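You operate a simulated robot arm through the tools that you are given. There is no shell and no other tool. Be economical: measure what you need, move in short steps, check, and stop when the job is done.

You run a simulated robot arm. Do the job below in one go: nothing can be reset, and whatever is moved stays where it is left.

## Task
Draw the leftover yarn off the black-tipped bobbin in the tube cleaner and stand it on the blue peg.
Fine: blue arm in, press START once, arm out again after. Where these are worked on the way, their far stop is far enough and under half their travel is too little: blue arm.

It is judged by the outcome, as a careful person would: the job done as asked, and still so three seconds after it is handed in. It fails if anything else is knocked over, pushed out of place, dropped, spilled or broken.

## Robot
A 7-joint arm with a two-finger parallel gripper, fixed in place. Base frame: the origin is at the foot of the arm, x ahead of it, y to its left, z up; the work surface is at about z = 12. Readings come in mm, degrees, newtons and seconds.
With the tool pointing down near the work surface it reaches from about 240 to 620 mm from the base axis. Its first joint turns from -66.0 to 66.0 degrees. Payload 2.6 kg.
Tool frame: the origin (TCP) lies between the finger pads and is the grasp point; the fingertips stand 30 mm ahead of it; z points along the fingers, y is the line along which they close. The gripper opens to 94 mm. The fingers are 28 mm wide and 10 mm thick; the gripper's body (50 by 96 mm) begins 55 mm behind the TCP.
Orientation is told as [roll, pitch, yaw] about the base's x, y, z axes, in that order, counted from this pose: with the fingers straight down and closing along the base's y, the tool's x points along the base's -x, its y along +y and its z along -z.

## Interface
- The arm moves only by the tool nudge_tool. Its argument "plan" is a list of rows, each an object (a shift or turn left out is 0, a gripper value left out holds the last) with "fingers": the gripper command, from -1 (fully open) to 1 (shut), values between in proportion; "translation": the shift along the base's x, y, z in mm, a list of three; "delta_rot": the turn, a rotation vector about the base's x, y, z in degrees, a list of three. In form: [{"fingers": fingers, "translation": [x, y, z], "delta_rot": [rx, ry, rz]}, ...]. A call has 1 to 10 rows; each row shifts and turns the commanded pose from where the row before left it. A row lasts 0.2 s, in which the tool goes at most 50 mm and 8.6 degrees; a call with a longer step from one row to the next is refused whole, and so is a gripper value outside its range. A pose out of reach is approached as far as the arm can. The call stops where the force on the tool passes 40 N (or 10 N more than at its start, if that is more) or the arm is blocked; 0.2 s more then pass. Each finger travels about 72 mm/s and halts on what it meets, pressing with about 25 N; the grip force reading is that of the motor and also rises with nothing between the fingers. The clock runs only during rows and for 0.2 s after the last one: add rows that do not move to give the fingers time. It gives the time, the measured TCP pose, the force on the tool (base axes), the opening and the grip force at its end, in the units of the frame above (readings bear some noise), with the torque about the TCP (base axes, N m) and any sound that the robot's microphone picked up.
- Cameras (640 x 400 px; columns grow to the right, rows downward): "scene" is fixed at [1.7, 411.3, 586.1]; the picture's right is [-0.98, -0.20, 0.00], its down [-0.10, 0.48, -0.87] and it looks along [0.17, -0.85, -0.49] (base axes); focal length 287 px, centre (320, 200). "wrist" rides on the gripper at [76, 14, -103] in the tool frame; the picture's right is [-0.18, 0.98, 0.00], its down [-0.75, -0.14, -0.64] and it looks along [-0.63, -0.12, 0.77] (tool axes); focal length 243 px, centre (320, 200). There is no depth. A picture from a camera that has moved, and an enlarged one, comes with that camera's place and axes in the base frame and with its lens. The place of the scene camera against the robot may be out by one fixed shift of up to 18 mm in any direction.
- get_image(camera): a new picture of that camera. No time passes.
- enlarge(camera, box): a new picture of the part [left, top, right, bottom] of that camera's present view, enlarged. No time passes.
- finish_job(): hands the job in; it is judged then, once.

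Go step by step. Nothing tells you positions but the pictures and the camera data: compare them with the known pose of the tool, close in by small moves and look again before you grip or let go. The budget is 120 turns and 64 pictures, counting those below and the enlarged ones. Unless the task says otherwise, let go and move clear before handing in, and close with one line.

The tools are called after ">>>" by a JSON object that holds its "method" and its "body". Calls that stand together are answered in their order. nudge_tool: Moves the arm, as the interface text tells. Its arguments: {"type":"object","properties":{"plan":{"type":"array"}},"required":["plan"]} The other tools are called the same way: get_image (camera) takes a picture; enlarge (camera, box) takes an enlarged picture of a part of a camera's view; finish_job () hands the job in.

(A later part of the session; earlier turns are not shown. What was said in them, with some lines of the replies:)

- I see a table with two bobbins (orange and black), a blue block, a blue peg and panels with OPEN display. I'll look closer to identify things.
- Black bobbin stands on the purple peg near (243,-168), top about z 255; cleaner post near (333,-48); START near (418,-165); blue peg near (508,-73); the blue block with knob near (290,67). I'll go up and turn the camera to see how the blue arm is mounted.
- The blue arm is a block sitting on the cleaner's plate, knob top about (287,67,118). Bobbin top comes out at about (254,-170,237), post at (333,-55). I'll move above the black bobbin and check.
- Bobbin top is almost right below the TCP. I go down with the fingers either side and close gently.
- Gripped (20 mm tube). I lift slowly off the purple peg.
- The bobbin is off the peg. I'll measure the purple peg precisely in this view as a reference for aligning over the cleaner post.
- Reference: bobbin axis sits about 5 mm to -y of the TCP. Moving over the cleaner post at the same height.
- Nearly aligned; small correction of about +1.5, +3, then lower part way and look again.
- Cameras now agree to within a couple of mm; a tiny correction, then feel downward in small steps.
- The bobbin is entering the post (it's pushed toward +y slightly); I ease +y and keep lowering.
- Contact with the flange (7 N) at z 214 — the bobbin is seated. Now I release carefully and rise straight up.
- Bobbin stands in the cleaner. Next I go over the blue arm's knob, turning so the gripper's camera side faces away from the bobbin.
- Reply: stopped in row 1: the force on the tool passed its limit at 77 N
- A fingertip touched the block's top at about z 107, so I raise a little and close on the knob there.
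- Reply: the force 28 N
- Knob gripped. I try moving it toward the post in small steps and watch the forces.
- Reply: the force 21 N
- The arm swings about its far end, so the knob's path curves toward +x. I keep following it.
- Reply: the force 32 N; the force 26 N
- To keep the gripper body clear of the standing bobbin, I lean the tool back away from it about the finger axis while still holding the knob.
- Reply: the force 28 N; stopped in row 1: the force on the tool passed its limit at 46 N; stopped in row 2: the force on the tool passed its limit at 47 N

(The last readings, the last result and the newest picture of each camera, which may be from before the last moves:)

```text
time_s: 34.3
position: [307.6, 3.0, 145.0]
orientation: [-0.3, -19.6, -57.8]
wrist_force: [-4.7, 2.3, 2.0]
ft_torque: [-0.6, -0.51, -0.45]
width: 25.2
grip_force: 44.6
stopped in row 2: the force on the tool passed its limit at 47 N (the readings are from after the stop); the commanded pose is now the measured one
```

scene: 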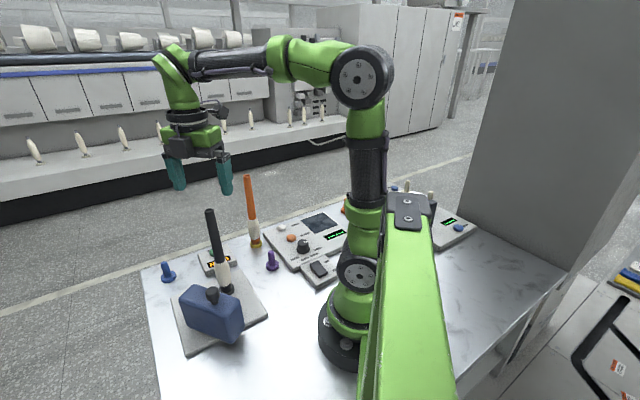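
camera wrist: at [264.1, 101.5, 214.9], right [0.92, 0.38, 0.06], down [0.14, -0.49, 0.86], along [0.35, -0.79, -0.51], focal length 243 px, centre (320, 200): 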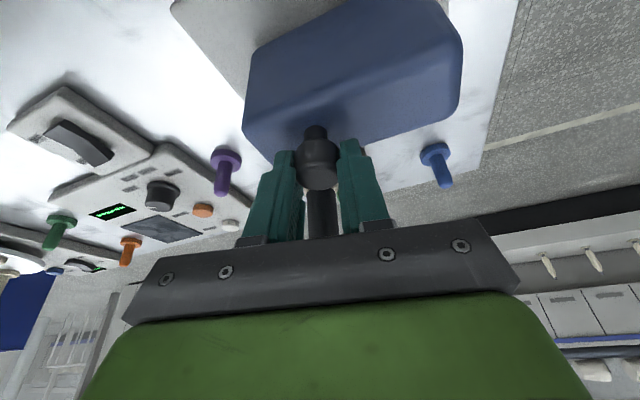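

The arm now resists firmly; that looks like its inner stop. I release, back off and inspect.

>>> {"method": "nudge_tool", "body": {"plan": [{"fingers": 0.2}, {"fingers": -0.3}, {"fingers": -0.3}, {"translation": [-6, 9, 28]}, {"translation": [-7, 12, 33]}, {"translation": [-7, 12, 33]}, {"translation": [-7, 12, 33]}, {}]}}

>>> {"method": "get_image", "body": {"camera": "wrist"}}

>>> {"method": "enlarge", "body": {"camera": "scene", "box": [150, 190, 290, 360]}}

```text
time_s: 36.1
position: [282.3, 46.6, 272.8]
orientation: [-0.3, -19.5, -57.7]
wrist_force: [0.0, -0.6, 0.2]
ft_torque: [0.01, 0.01, 0.01]
width: 61.3
grip_force: 0.1
```

```text
19 pictures are left
camera wrist: at [238.9, 146.4, 343.5], right [0.92, 0.38, 0.06], down [0.15, -0.49, 0.86], along [0.35, -0.78, -0.51], focal length 243 px, centre (320, 200)
```

wrist: 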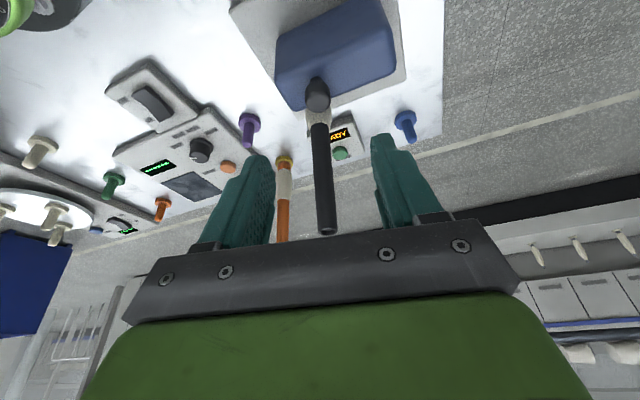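

```text
2.35 times, centred on (220, 275) of scene
camera zoom: at [1.7, 411.3, 586.1], right [-0.98, -0.2, 0.0], down [-0.1, 0.48, -0.87], along [0.17, -0.85, -0.49], focal length 674 px, centre (555, 24)
```

zoom: 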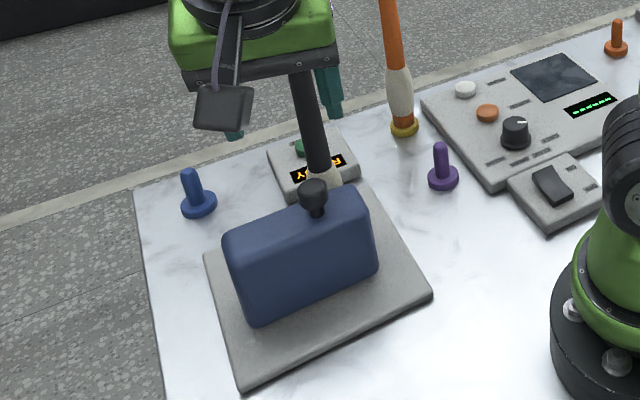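

The display now reads READY. Next: raise, straighten the tool, and go over the START button near (421,-166).

>>> {"method": "nudge_tool", "body": {"plan": [{"fingers": 0.5, "translation": [0, 0, 15], "delta_rot": [3.4, 2.1, 0]}, {"fingers": 1, "translation": [0, 0, 15], "delta_rot": [3.4, 2.1, 0]}, {"translation": [0, 0, 15], "delta_rot": [3.4, 2.1, 0]}, {"translation": [0, 0, 12], "delta_rot": [3.4, 2.1, 0]}, {"delta_rot": [3.4, 2.1, 0]}, {"translation": [20, -30, 0], "delta_rot": [0, 0, 8]}, {"translation": [20, -30, 0], "delta_rot": [0, 0, 8]}, {"translation": [20, -30, 0], "delta_rot": [0, 0, 8]}, {"translation": [20, -30, 0], "delta_rot": [0, 0, 8]}, {"translation": [20, -30, 0], "delta_rot": [0, 0, 8]}]}}

>>> {"method": "nudge_tool", "body": {"plan": [{"translation": [17, -30, 0], "delta_rot": [0, 0, 8]}, {"translation": [15, -30, 0], "delta_rot": [0, 0, 8]}, {"translation": [0, 0, -30]}, {"translation": [0, 0, -40]}, {}]}}

>>> {"method": "get_image", "body": {"camera": "wrist"}}

```text
time_s: 38.3
position: [379.3, -104.6, 327.4]
orientation: [0.1, 0.4, -17.7]
wrist_force: [-0.2, -0.1, 0.4]
ft_torque: [0.01, 0.03, -0.02]
width: 0.1
grip_force: 25.5
```

```text
time_s: 39.5
position: [412.4, -163.2, 259.2]
orientation: [0.1, 0.4, -1.7]
wrist_force: [0.1, -0.3, -0.3]
ft_torque: [0.0, -0.03, 0.04]
width: 0.0
grip_force: 24.9
```

```text
17 pictures are left
camera wrist: at [337.7, -144.7, 360.5], right [0.21, 0.98, 0.0], down [0.75, -0.16, 0.64], along [0.62, -0.14, -0.77], focal length 243 px, centre (320, 200)
```

wrist: 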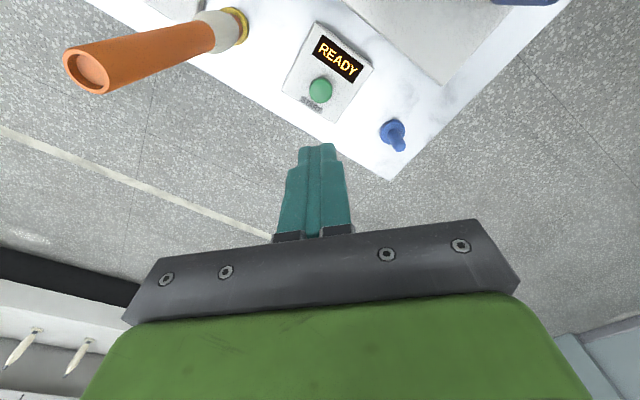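

>>> {"method": "nudge_tool", "body": {"plan": [{"translation": [9, -2, -40], "delta_rot": [0, 0, 1.7]}, {"translation": [0, 0, -45]}, {"translation": [0, 0, -45]}, {"translation": [0, 0, -35]}, {}]}}

>>> {"method": "get_image", "body": {"camera": "wrist"}}

>>> {"method": "enlarge", "body": {"camera": "scene", "box": [160, 200, 280, 300]}}

```text
time_s: 40.7
position: [423.4, -165.5, 92.9]
orientation: [0.0, 0.4, -0.1]
wrist_force: [0.2, -0.6, -0.1]
ft_torque: [0.02, -0.01, 0.03]
width: 0.0
grip_force: 25.0
```

```text
16 pictures are left
camera wrist: at [348.3, -149.5, 195.2], right [0.19, 0.98, 0.0], down [0.76, -0.14, 0.64], along [0.63, -0.12, -0.77], focal length 243 px, centre (320, 200)
```

wrist: 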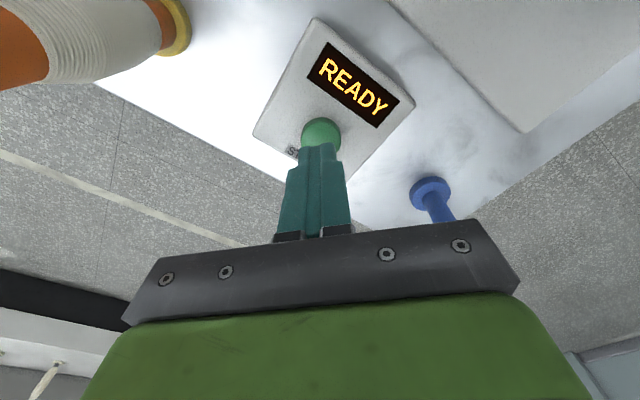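

```text
4.00 times, centred on (220, 250) of scene
camera zoom: at [1.7, 411.3, 586.1], right [-0.98, -0.2, 0.0], down [-0.1, 0.48, -0.87], along [0.17, -0.85, -0.49], focal length 1147 px, centre (720, 0)
```

zoom: 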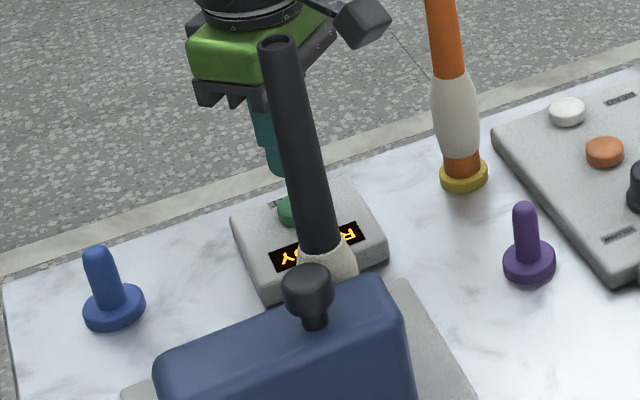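

>>> {"method": "nudge_tool", "body": {"plan": [{"translation": [-3.5, 2, -8]}, {"translation": [0, 0, -6]}, {}]}}

>>> {"method": "enlarge", "body": {"camera": "wrist", "box": [240, 60, 400, 180]}}

```text
time_s: 41.5
position: [419.2, -163.3, 78.8]
orientation: [0.0, 0.4, 0.0]
wrist_force: [0.0, 0.2, -0.2]
ft_torque: [-0.03, 0.02, 0.01]
width: 0.0
grip_force: 25.5
```

```text
3.33 times, centred on (320, 120) of wrist
camera zoom: at [344.2, -146.7, 181.5], right [0.19, 0.98, 0.0], down [0.76, -0.14, 0.64], along [0.63, -0.12, -0.77], focal length 809 px, centre (320, 467)
```

zoom: 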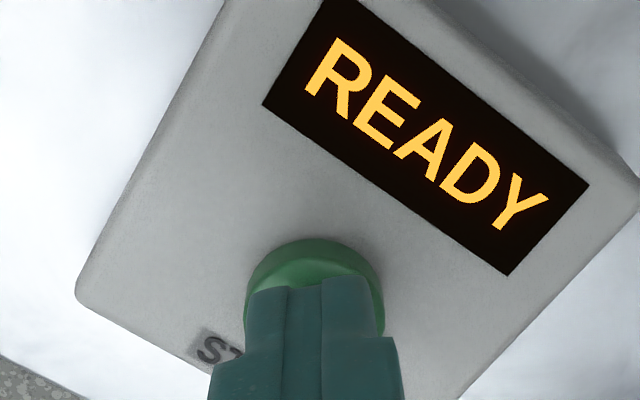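

Centred on the button. Pressing down in small steps.

>>> {"method": "nudge_tool", "body": {"plan": [{"translation": [0, 0, -3]}, {"translation": [0, 0, -3]}, {"translation": [0, 0, -2]}, {}]}}

```text
time_s: 42.5
position: [418.4, -162.1, 70.7]
orientation: [0.0, 0.4, 0.0]
wrist_force: [0.2, -0.4, -0.7]
ft_torque: [-0.01, 0.02, 0.01]
width: 0.0
grip_force: 25.1
```

>>> {"method": "nudge_tool", "body": {"plan": [{"translation": [0, 0, -2]}, {"translation": [0, 0, -2]}, {"translation": [0, 0, -2]}]}}

```text
time_s: 43.3
position: [419.2, -161.5, 65.7]
orientation: [0.0, 0.4, -0.1]
wrist_force: [1.4, 0.3, -0.6]
ft_torque: [-0.02, -0.01, -0.03]
width: 0.1
grip_force: 24.8
```

>>> {"method": "nudge_tool", "body": {"plan": [{"translation": [0, 0, -2]}, {"translation": [0, 0, -2]}]}}

>>> {"method": "enlarge", "body": {"camera": "wrist", "box": [240, 60, 400, 180]}}

```text
time_s: 43.9
position: [418.6, -162.0, 60.5]
orientation: [0.0, 0.2, 0.0]
wrist_force: [1.5, -0.7, 3.1]
ft_torque: [0.03, -0.03, -0.03]
width: 0.1
grip_force: 24.8
heard: click
```

```text
3.33 times, centred on (320, 120) of wrist
camera zoom: at [343.8, -146.9, 163.7], right [0.18, 0.98, 0.0], down [0.76, -0.14, 0.64], along [0.63, -0.12, -0.77], focal length 809 px, centre (320, 467)
```

zoom: 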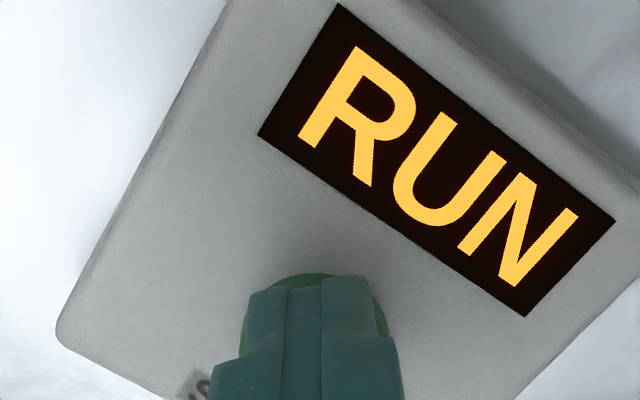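

Click, and the display shows RUN. I lift off straight up and let it run.

>>> {"method": "nudge_tool", "body": {"plan": [{"translation": [0, 0, 20]}, {"translation": [0, 0, 40]}, {"translation": [0, 0, 45]}, {"translation": [0, 0, 45]}, {"translation": [0, 0, 45]}, {"translation": [0, 0, 45]}, {"translation": [0, 0, 25]}, {}, {}, {}]}}

>>> {"method": "get_image", "body": {"camera": "wrist"}}

```text
time_s: 46.1
position: [417.7, -161.9, 326.6]
orientation: [0.0, 0.4, 0.0]
wrist_force: [0.8, 1.3, 0.3]
ft_torque: [-0.01, 0.01, 0.02]
width: 0.2
grip_force: 24.9
```

```text
12 pictures are left
camera wrist: at [343.2, -146.6, 429.4], right [0.18, 0.98, 0.0], down [0.76, -0.14, 0.64], along [0.63, -0.12, -0.77], focal length 243 px, centre (320, 200)
```

wrist: 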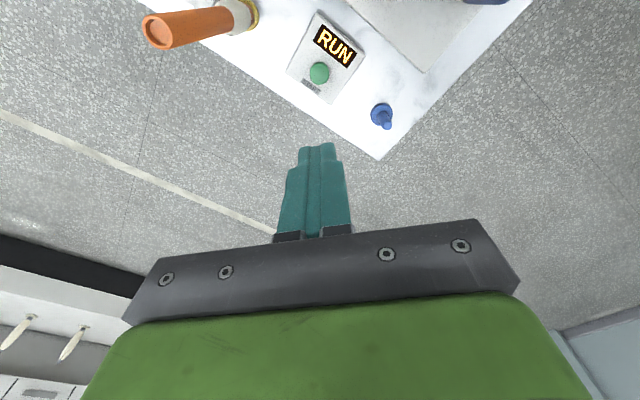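

It is still running; I move back over toward the knob meanwhile (not touching anything) and wait.

>>> {"method": "nudge_tool", "body": {"plan": [{"translation": [-14, 21, 0], "delta_rot": [0, 0, -8]}, {"translation": [-14, 21, 0], "delta_rot": [0, 0, -8]}, {"translation": [-14, 21, 0], "delta_rot": [0, 0, -8]}, {"translation": [-14, 21, 0], "delta_rot": [0, 0, -8]}, {"translation": [-14, 21, 0], "delta_rot": [0, 0, -8]}, {"translation": [-14, 21, 0], "delta_rot": [0, 0, -8]}, {"translation": [-14, 21, 0], "delta_rot": [0, 0, -8]}, {"translation": [-14, 21, 0], "delta_rot": [0, 0, -2]}, {"translation": [-13, 22, 0]}, {"translation": [-10, 19, 0]}]}}

>>> {"method": "nudge_tool", "body": {"plan": [{"delta_rot": [-3.4, -2.1, 0], "fingers": 0}, {"delta_rot": [-3.4, -2.1, 0], "fingers": -0.3}, {"delta_rot": [-3.4, -2.1, 0]}, {"delta_rot": [-3.4, -2.1, 0]}, {"delta_rot": [-3.4, -2.1, 0]}, {}, {}, {}, {}, {}]}}

>>> {"method": "get_image", "body": {"camera": "wrist"}}

```text
time_s: 48.3
position: [282.7, 46.6, 327.9]
orientation: [0.0, 0.4, -58.1]
wrist_force: [-1.3, -0.3, -0.1]
ft_torque: [-0.01, 0.01, 0.01]
width: 0.0
grip_force: 24.7
```

```text
time_s: 50.5
position: [283.4, 45.4, 325.3]
orientation: [-0.1, -19.6, -57.9]
wrist_force: [-0.2, -0.1, 0.6]
ft_torque: [0.03, -0.01, -0.01]
width: 61.0
grip_force: 0.1
```

```text
11 pictures are left
camera wrist: at [240.0, 144.5, 397.1], right [0.93, 0.37, 0.06], down [0.14, -0.49, 0.86], along [0.35, -0.79, -0.51], focal length 243 px, centre (320, 200)
```

wrist: 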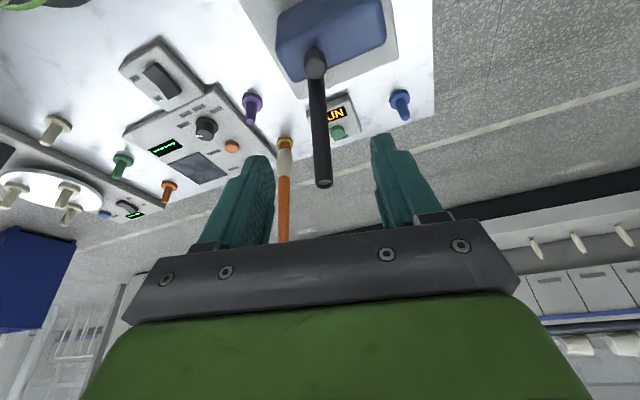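

Still RUN. I wait a few seconds more without moving.

>>> {"method": "nudge_tool", "body": {"plan": [{}, {}, {}, {}, {}, {}, {}, {}, {}, {}]}}

>>> {"method": "nudge_tool", "body": {"plan": [{}, {}, {}, {}, {}, {}, {}, {}, {}, {}]}}

>>> {"method": "nudge_tool", "body": {"plan": [{}, {}, {}, {}, {}, {}, {}, {}, {}, {}]}}

>>> {"method": "enlarge", "body": {"camera": "wrist", "box": [260, 20, 420, 200]}}

```text
time_s: 52.7
position: [282.7, 45.0, 326.7]
orientation: [0.0, -19.6, -58.0]
wrist_force: [-0.3, 0.3, 0.3]
ft_torque: [0.0, -0.03, 0.02]
width: 61.2
grip_force: 0.1
```

```text
time_s: 54.9
position: [283.6, 46.5, 326.0]
orientation: [-0.2, -19.7, -58.0]
wrist_force: [-0.6, -0.5, 0.1]
ft_torque: [-0.02, 0.01, -0.02]
width: 60.9
grip_force: 0.0
```

```text
time_s: 57.1
position: [284.0, 45.6, 327.0]
orientation: [-0.1, -19.6, -58.0]
wrist_force: [0.7, 0.2, 0.7]
ft_torque: [-0.02, 0.06, -0.01]
width: 61.4
grip_force: 0.1
```

```text
2.22 times, centred on (340, 110) of wrist
camera zoom: at [240.0, 144.5, 397.1], right [0.93, 0.37, 0.06], down [0.14, -0.49, 0.86], along [0.35, -0.79, -0.51], focal length 539 px, centre (276, 400)
```

zoom: 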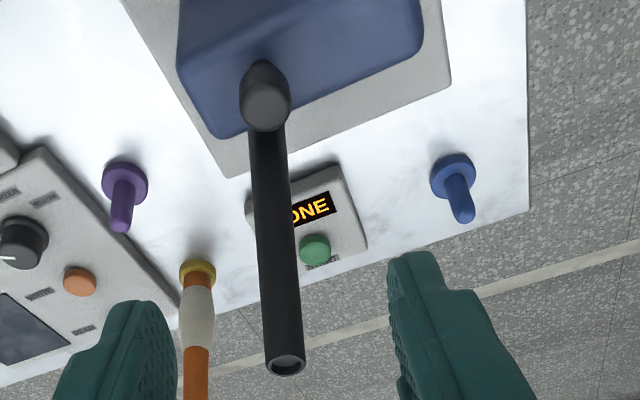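

DONE is displayed. I go back down onto the knob along the same path and grip it.

>>> {"method": "nudge_tool", "body": {"plan": [{"translation": [-1, 0.5, -27]}, {"translation": [0, 0, -26.5]}, {"translation": [6.5, -11.5, -33]}, {"translation": [6.5, -11.5, -33]}, {"translation": [6.5, -11.5, -33]}, {"translation": [5.5, -8.5, -27]}, {}]}}

>>> {"method": "get_image", "body": {"camera": "wrist"}}

```text
time_s: 58.7
position: [311.7, 3.9, 145.1]
orientation: [-0.2, -19.6, -57.9]
wrist_force: [-0.2, 0.1, 0.9]
ft_torque: [0.01, -0.01, -0.02]
width: 61.1
grip_force: 0.1
```

```text
9 pictures are left
camera wrist: at [266.9, 102.4, 215.3], right [0.93, 0.37, 0.06], down [0.14, -0.49, 0.86], along [0.35, -0.79, -0.51], focal length 243 px, centre (320, 200)
```

wrist: 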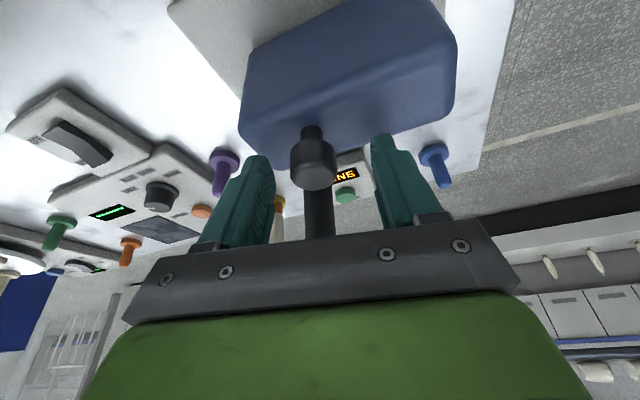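

>>> {"method": "nudge_tool", "body": {"plan": [{"translation": [-3, -1, 0], "fingers": -0.1}, {"fingers": 0.3}, {"fingers": 1}, {"fingers": 1}, {"fingers": 1}]}}

>>> {"method": "nudge_tool", "body": {"plan": [{"translation": [-2, 2.5, 0]}, {"translation": [-2.5, 3, 0]}, {"translation": [-2.5, 3, 0]}, {}]}}

```text
time_s: 59.9
position: [307.8, 2.7, 146.3]
orientation: [0.0, -19.6, -58.0]
wrist_force: [7.3, 7.6, -4.8]
ft_torque: [0.14, -0.07, -0.04]
width: 24.9
grip_force: 45.1
```

```text
time_s: 60.9
position: [299.8, 12.2, 148.3]
orientation: [0.2, -19.5, -57.8]
wrist_force: [24.1, 11.1, -15.6]
ft_torque: [0.19, -0.13, -0.41]
width: 25.5
grip_force: 45.0
```

The arm swings out. Continuing along the arc.

>>> {"method": "nudge_tool", "body": {"plan": [{"translation": [0.5, 3, -1.5]}, {"translation": [-1.5, 3.5, -0.5]}, {"translation": [-1.5, 3.5, 0]}, {"translation": [-1, 3.5, 0]}, {}]}}

>>> {"method": "nudge_tool", "body": {"plan": [{"translation": [-0.3, 3.5, 0]}, {"translation": [-0.6, 4, 0]}, {"translation": [-0.4, 4, 0]}, {}]}}

```text
time_s: 61.5
position: [298.2, 13.7, 146.2]
orientation: [0.0, -19.9, -58.4]
wrist_force: [-2.8, 0.2, 3.0]
ft_torque: [0.18, -0.06, 0.06]
width: 25.8
grip_force: 44.7
stopped in row 3: the force on the tool passed its limit at 45 N (the readings are from after the stop); the commanded pose is now the measured one
```

```text
time_s: 62.2
position: [295.4, 18.0, 147.8]
orientation: [-0.4, -19.9, -59.2]
wrist_force: [-5.5, 0.9, 5.2]
ft_torque: [0.09, -0.37, 0.11]
width: 25.6
grip_force: 45.2
stopped in row 3: the force on the tool passed its limit at 46 N (the readings are from after the stop); the commanded pose is now the measured one
```

>>> {"method": "nudge_tool", "body": {"plan": [{"translation": [-1.2, 3, -0.5], "delta_rot": [0, 0, -2.5]}, {"translation": [-1.2, 3, 0], "delta_rot": [0, 0, -2.5]}, {}]}}

```text
time_s: 63.0
position: [291.4, 24.7, 146.7]
orientation: [-0.6, -20.0, -64.3]
wrist_force: [-14.1, -12.0, 14.2]
ft_torque: [0.15, -0.18, -0.3]
width: 25.7
grip_force: 45.4
```

>>> {"method": "nudge_tool", "body": {"plan": [{"translation": [-1.8, 2.5, 1], "delta_rot": [0, 0, -2.5]}, {"translation": [-0.8, 3.3, 0], "delta_rot": [0, 0, -2.5]}, {}]}}

>>> {"method": "nudge_tool", "body": {"plan": [{"translation": [-0.6, 3.3, 0], "delta_rot": [0, 0, -2.5]}, {"translation": [-0.5, 3.3, 0], "delta_rot": [0, 0, -2.5]}, {}]}}

```text
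time_s: 63.8
position: [289.3, 31.1, 145.8]
orientation: [-0.6, -20.0, -69.1]
wrist_force: [-15.4, -10.0, 0.4]
ft_torque: [0.02, -0.31, -0.28]
width: 25.4
grip_force: 45.1
```

```text
time_s: 64.6
position: [285.9, 38.5, 147.1]
orientation: [-0.7, -19.9, -74.4]
wrist_force: [-20.4, -9.8, -0.4]
ft_torque: [0.51, -0.16, -0.27]
width: 25.6
grip_force: 44.8
```

>>> {"method": "nudge_tool", "body": {"plan": [{"translation": [-1.8, 3, 0], "delta_rot": [0, 0, -2.5]}, {"translation": [-0.3, 3.5, 0], "delta_rot": [0, 0, -2.5]}, {}]}}

>>> {"method": "nudge_tool", "body": {"plan": [{"translation": [-0.5, 3.5, 0], "delta_rot": [0, 0, -2.5]}, {"translation": [0, 3.5, 0], "delta_rot": [0, 0, -2.5]}, {}]}}

```text
time_s: 65.4
position: [286.6, 44.6, 145.8]
orientation: [-0.6, -20.0, -79.4]
wrist_force: [-25.0, -6.8, 15.3]
ft_torque: [0.13, -0.15, -0.24]
width: 25.5
grip_force: 45.3
```

```text
time_s: 66.2
position: [284.7, 50.7, 146.6]
orientation: [-0.7, -20.0, -84.2]
wrist_force: [-22.4, -4.2, 7.7]
ft_torque: [-0.34, -0.24, -0.21]
width: 25.4
grip_force: 44.9
```

>>> {"method": "nudge_tool", "body": {"plan": [{"translation": [-1.5, 3, 0], "delta_rot": [0, 0, -2]}, {"translation": [-0.5, 3, 0], "delta_rot": [0, 0, -2]}, {}]}}

>>> {"method": "nudge_tool", "body": {"plan": [{"translation": [0, 2, 0], "delta_rot": [0, 0, -1.5]}, {"translation": [0, 2, 0], "delta_rot": [0, 0, -1.5]}, {}]}}

>>> {"method": "enlarge", "body": {"camera": "scene", "box": [150, 190, 290, 360]}}

```text
time_s: 67.0
position: [284.4, 57.5, 146.2]
orientation: [-0.2, -19.9, -88.0]
wrist_force: [12.0, -0.3, -25.0]
ft_torque: [-0.26, -0.39, -0.04]
width: 25.3
grip_force: 44.8
```

```text
time_s: 67.8
position: [284.7, 60.8, 146.6]
orientation: [-0.2, -19.9, -91.1]
wrist_force: [16.3, -1.9, -29.0]
ft_torque: [-0.03, -0.34, 0.46]
width: 25.2
grip_force: 44.9
```

```text
2.35 times, centred on (220, 275) of scene
camera zoom: at [1.8, 411.3, 586.1], right [-0.98, -0.2, 0.0], down [-0.1, 0.48, -0.87], along [0.17, -0.85, -0.49], focal length 674 px, centre (555, 24)
```

zoom: 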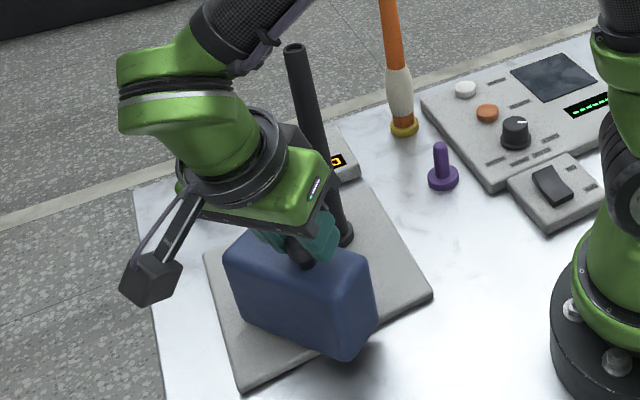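

The blue arm is back at its open position, and the yarn is gone. I release the knob and back off.

>>> {"method": "nudge_tool", "body": {"plan": [{"fingers": 0.2}, {"fingers": -0.3}, {"fingers": -0.3}, {"translation": [0, 10, 28]}, {"translation": [0, 12, 33]}, {"translation": [0, 12, 33]}, {"translation": [0, 12, 33]}, {"translation": [0, 0, 40]}, {"translation": [0, 0, 15]}, {}]}}

>>> {"method": "nudge_tool", "body": {"plan": [{"delta_rot": [5, 0, 0], "fingers": -1}, {"delta_rot": [5, 0, 0]}, {"delta_rot": [5, 0, 0]}, {"delta_rot": [5, 0, 0]}, {"delta_rot": [0, 0, 8.4]}, {"delta_rot": [0, 0, 8.4]}, {"delta_rot": [0, 0, 8.4]}, {"delta_rot": [0, 0, 8.4]}, {"delta_rot": [0, 0, 8.4]}, {"delta_rot": [0, 0, 8.4]}]}}

```text
time_s: 70.0
position: [284.1, 107.6, 329.9]
orientation: [-0.4, -19.9, -91.2]
wrist_force: [-0.5, -0.8, -0.2]
ft_torque: [0.0, -0.02, 0.0]
width: 60.9
grip_force: 0.1
```

```text
time_s: 72.2
position: [284.8, 106.6, 329.2]
orientation: [-0.7, 0.0, -40.6]
wrist_force: [0.2, -1.0, 0.1]
ft_torque: [-0.03, 0.04, -0.02]
width: 94.2
grip_force: 0.0
```

>>> {"method": "nudge_tool", "body": {"plan": [{"translation": [9, -32, 0], "delta_rot": [0, 0, 8.1]}, {"translation": [9, -32, 0], "delta_rot": [0, 0, 8.1]}, {"translation": [9, -32, 0], "delta_rot": [0, 0, 8.1]}, {"translation": [9, -32, 0], "delta_rot": [0, 0, 8.1]}, {"translation": [11, -32, 0], "delta_rot": [0, 0, 8.1]}, {"delta_rot": [0.5, 0.3, 0], "translation": [0, 0, -22]}, {}]}}

>>> {"method": "get_image", "body": {"camera": "wrist"}}

```text
time_s: 73.8
position: [330.7, -52.9, 305.8]
orientation: [-0.2, 0.4, -0.3]
wrist_force: [0.7, -0.1, -0.5]
ft_torque: [-0.02, 0.02, 0.03]
width: 94.0
grip_force: 0.1
```

```text
7 pictures are left
camera wrist: at [256.1, -37.2, 408.1], right [0.19, 0.98, -0.01], down [0.76, -0.14, 0.64], along [0.63, -0.12, -0.77], focal length 243 px, centre (320, 200)
```

wrist: 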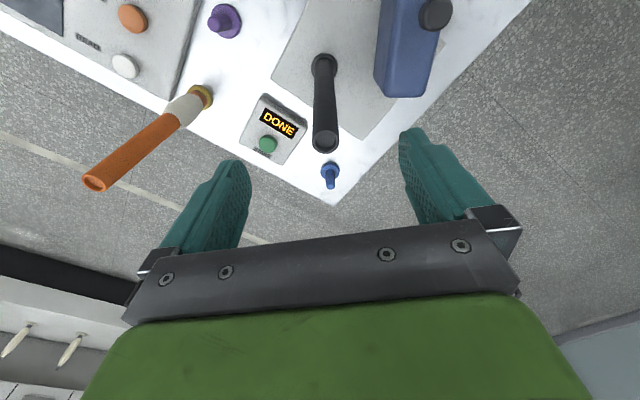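

Empty bobbin is straight below, about 5 mm to +y. Centre, descend and grip.

>>> {"method": "nudge_tool", "body": {"plan": [{"translation": [1, 4.6, -20]}, {"translation": [0, 0, -35]}, {"translation": [0, 0, -37]}, {}, {"fingers": 0}, {"fingers": 0.4}, {"fingers": 1}, {"fingers": 1}, {"fingers": 1}]}}

```text
time_s: 75.8
position: [330.8, -47.4, 216.9]
orientation: [-0.3, 0.4, -0.2]
wrist_force: [-0.1, 0.2, 0.4]
ft_torque: [0.03, -0.02, 0.01]
width: 20.2
grip_force: 24.7
```

>>> {"method": "nudge_tool", "body": {"plan": [{"translation": [0, 0, 10]}, {"translation": [0, 0, 20]}, {"translation": [0, 0, 25]}, {"translation": [0, 0, 20]}, {}]}}

>>> {"method": "nudge_tool", "body": {"plan": [{"translation": [25, -4, 0]}, {"translation": [25, -4, 0]}, {"translation": [25, -4, 0]}, {"translation": [25, -4, 0]}, {"translation": [25, -4, 0]}, {"translation": [25, -4, 0]}, {"translation": [22, -4, 0]}, {}, {}]}}

>>> {"method": "enlarge", "body": {"camera": "wrist", "box": [260, 30, 380, 130]}}

>>> {"method": "enlarge", "body": {"camera": "scene", "box": [130, 210, 220, 300]}}

```text
time_s: 77.0
position: [332.1, -47.0, 288.5]
orientation: [-0.3, 0.3, -0.2]
wrist_force: [-0.1, 0.1, -0.3]
ft_torque: [0.03, -0.03, -0.02]
width: 20.4
grip_force: 24.6
```

```text
time_s: 79.0
position: [502.9, -75.1, 289.3]
orientation: [-0.3, 0.4, -0.2]
wrist_force: [0.3, -0.4, -0.8]
ft_torque: [0.02, -0.03, 0.03]
width: 20.5
grip_force: 24.5
```

```text
4.00 times, centred on (320, 80) of wrist
camera zoom: at [427.7, -59.4, 392.2], right [0.19, 0.98, -0.01], down [0.76, -0.14, 0.64], along [0.63, -0.13, -0.77], focal length 970 px, centre (320, 680)
```

zoom: 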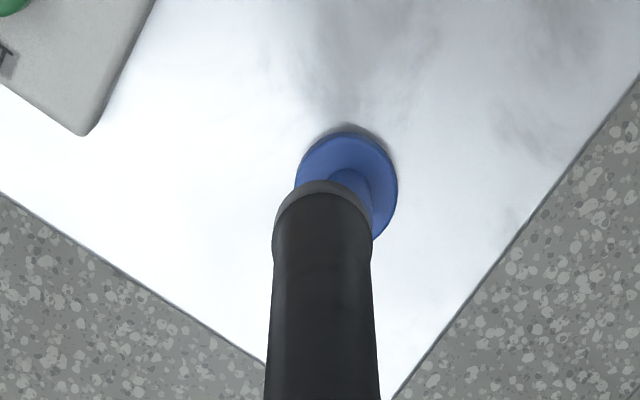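

```text
4.44 times, centred on (175, 255) of scene
camera zoom: at [1.7, 411.3, 586.1], right [-0.98, -0.2, 0.0], down [-0.1, 0.48, -0.87], along [0.17, -0.85, -0.49], focal length 1274 px, centre (964, -44)
```

zoom: 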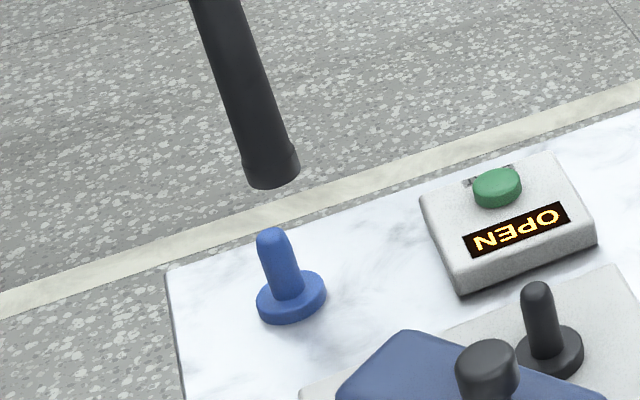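

Peg lies about +9.7, +6.8 from the bobbin's axis. I correct and lower part way.

>>> {"method": "nudge_tool", "body": {"plan": [{"translation": [9.7, 6.8, 0]}, {"translation": [0, 0, -20]}, {}, {}]}}

>>> {"method": "enlarge", "body": {"camera": "wrist", "box": [260, 30, 380, 130]}}

>>> {"method": "enlarge", "body": {"camera": "scene", "box": [140, 230, 200, 290]}}

```text
time_s: 80.0
position: [512.7, -69.2, 272.0]
orientation: [-0.2, 0.2, -0.2]
wrist_force: [0.1, 0.0, -0.9]
ft_torque: [-0.02, 0.01, -0.03]
width: 20.1
grip_force: 25.1
```

```text
4.00 times, centred on (320, 80) of wrist
camera zoom: at [437.3, -53.0, 372.8], right [0.19, 0.98, -0.01], down [0.76, -0.14, 0.64], along [0.63, -0.13, -0.77], focal length 970 px, centre (320, 680)
```

zoom: 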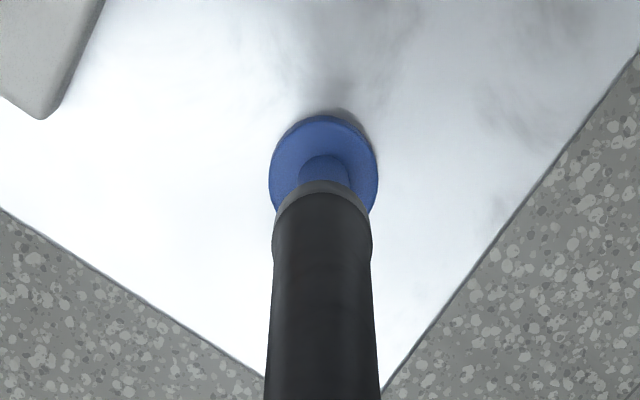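

```text
6.67 times, centred on (170, 260) of scene
camera zoom: at [1.7, 411.3, 586.1], right [-0.98, -0.2, 0.0], down [-0.1, 0.48, -0.87], along [0.17, -0.85, -0.49], focal length 1911 px, centre (1320, -200)
```

zoom: 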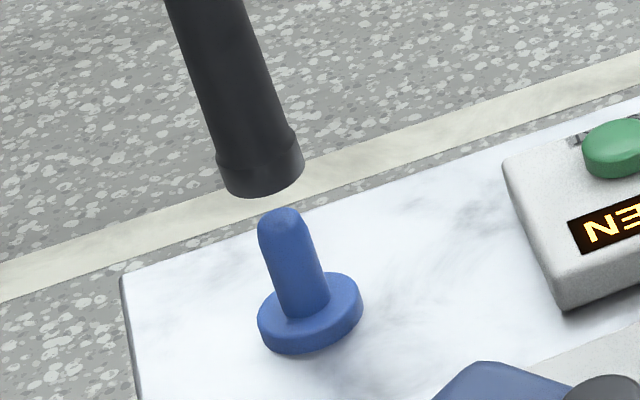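

Well aligned in both views. Lowering gently while watching the side forces.

>>> {"method": "nudge_tool", "body": {"plan": [{"translation": [0.4, 0, -5]}, {"translation": [0, 0, -5]}, {"translation": [0, 0, -5]}, {"translation": [0, 0, -4]}, {"translation": [0, 0, -4]}, {}]}}

```text
time_s: 81.4
position: [513.3, -69.5, 246.9]
orientation: [-0.3, 0.4, -0.1]
wrist_force: [0.4, -0.3, -0.6]
ft_torque: [0.0, -0.01, 0.0]
width: 20.3
grip_force: 24.5
```

>>> {"method": "nudge_tool", "body": {"plan": [{"translation": [0, 0, -4]}, {"translation": [0, 0, -4]}, {"translation": [0, 0, -4]}, {}]}}

```text
time_s: 82.4
position: [513.3, -69.8, 234.7]
orientation: [-0.3, 0.4, -0.2]
wrist_force: [-0.4, 0.5, -1.4]
ft_torque: [0.0, -0.03, 0.0]
width: 20.1
grip_force: 24.6
```

>>> {"method": "nudge_tool", "body": {"plan": [{"translation": [0, 0, -4]}, {"translation": [0, 0, -4]}, {"translation": [0, 0, -4]}, {}]}}

>>> {"method": "enlarge", "body": {"camera": "scene", "box": [140, 230, 200, 290]}}

```text
time_s: 83.4
position: [513.6, -70.3, 223.5]
orientation: [-0.3, 0.4, -0.2]
wrist_force: [-0.8, -0.1, -0.7]
ft_torque: [0.0, -0.04, 0.01]
width: 20.0
grip_force: 24.7
```

```text
6.67 times, centred on (170, 260) of scene
camera zoom: at [1.7, 411.3, 586.1], right [-0.98, -0.2, 0.0], down [-0.1, 0.48, -0.87], along [0.17, -0.85, -0.49], focal length 1911 px, centre (1320, -200)
```

zoom: 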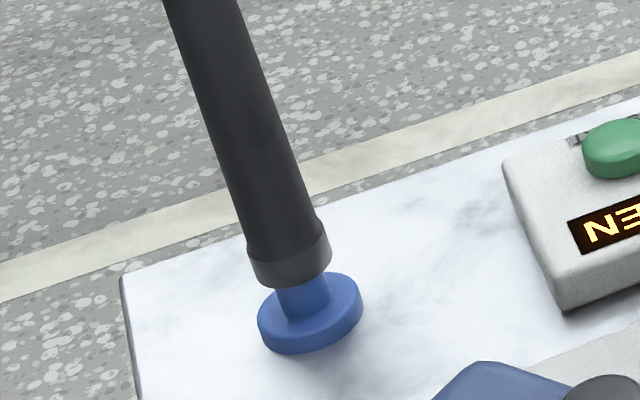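

The bobbin is sleeved on the blue peg. Lowering the rest until it seats.

>>> {"method": "nudge_tool", "body": {"plan": [{"translation": [0, 0, -4]}, {"translation": [0, 0, -4]}, {"translation": [0, 0, -3]}, {}]}}

>>> {"method": "nudge_tool", "body": {"plan": [{"translation": [0, 0, -2]}, {"translation": [0, 0, -2]}]}}

```text
time_s: 84.4
position: [514.2, -70.1, 211.2]
orientation: [-0.2, 0.5, -0.2]
wrist_force: [-0.1, -0.1, -0.6]
ft_torque: [0.03, 0.01, -0.01]
width: 20.3
grip_force: 25.1
```

```text
time_s: 85.0
position: [514.6, -69.4, 206.5]
orientation: [-0.3, 0.3, -0.3]
wrist_force: [1.1, -0.1, -0.2]
ft_torque: [-0.02, 0.0, 0.0]
width: 20.1
grip_force: 25.1
```

>>> {"method": "nudge_tool", "body": {"plan": [{"translation": [0, 0, -1.5]}, {"translation": [0, 0, -1.5]}]}}

```text
time_s: 85.6
position: [513.8, -70.0, 205.0]
orientation: [-0.4, 0.4, -0.2]
wrist_force: [-0.3, 0.1, -0.5]
ft_torque: [0.01, 0.02, 0.03]
width: 20.3
grip_force: 25.1
```

>>> {"method": "nudge_tool", "body": {"plan": [{"translation": [0, 0, -1.5]}, {"translation": [0, 0, -1.5]}]}}

```text
time_s: 86.2
position: [513.7, -69.2, 203.8]
orientation: [-0.3, 0.3, -0.3]
wrist_force: [-3.4, -1.0, 9.1]
ft_torque: [0.02, 0.7, -0.01]
width: 20.1
grip_force: 24.6
```

Seated (9 N upward). Releasing and rising straight up.

>>> {"method": "nudge_tool", "body": {"plan": [{"fingers": 0.4}, {"fingers": 0}, {"fingers": -0.5}, {"fingers": -1}, {}, {"translation": [0, 0, 25]}, {"translation": [0, 0, 35]}, {"translation": [0, 0, 40]}, {"translation": [-20, 0, 30]}, {}]}}

>>> {"method": "get_image", "body": {"camera": "scene"}}

```text
time_s: 88.4
position: [492.7, -71.5, 334.2]
orientation: [-0.4, 0.4, -0.2]
wrist_force: [-0.4, 0.5, -0.4]
ft_torque: [0.01, 0.01, 0.02]
width: 94.0
grip_force: 0.0
```

```text
1 pictures are left
```

scene: 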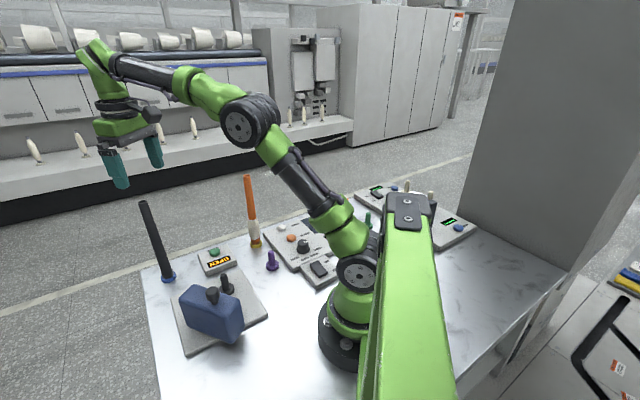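

The bare black-tipped bobbin stands on the blue peg, the blue arm is back out, the display reads OPEN and nothing else has moved. Handing in.

>>> {"method": "finish_job", "body": {}}

```text
The job is handed in.
```

The black-tipped bobbin was stripped of its yarn in the tube cleaner and now stands on the blue peg; START was pressed once, and the blue arm went in and came back out.
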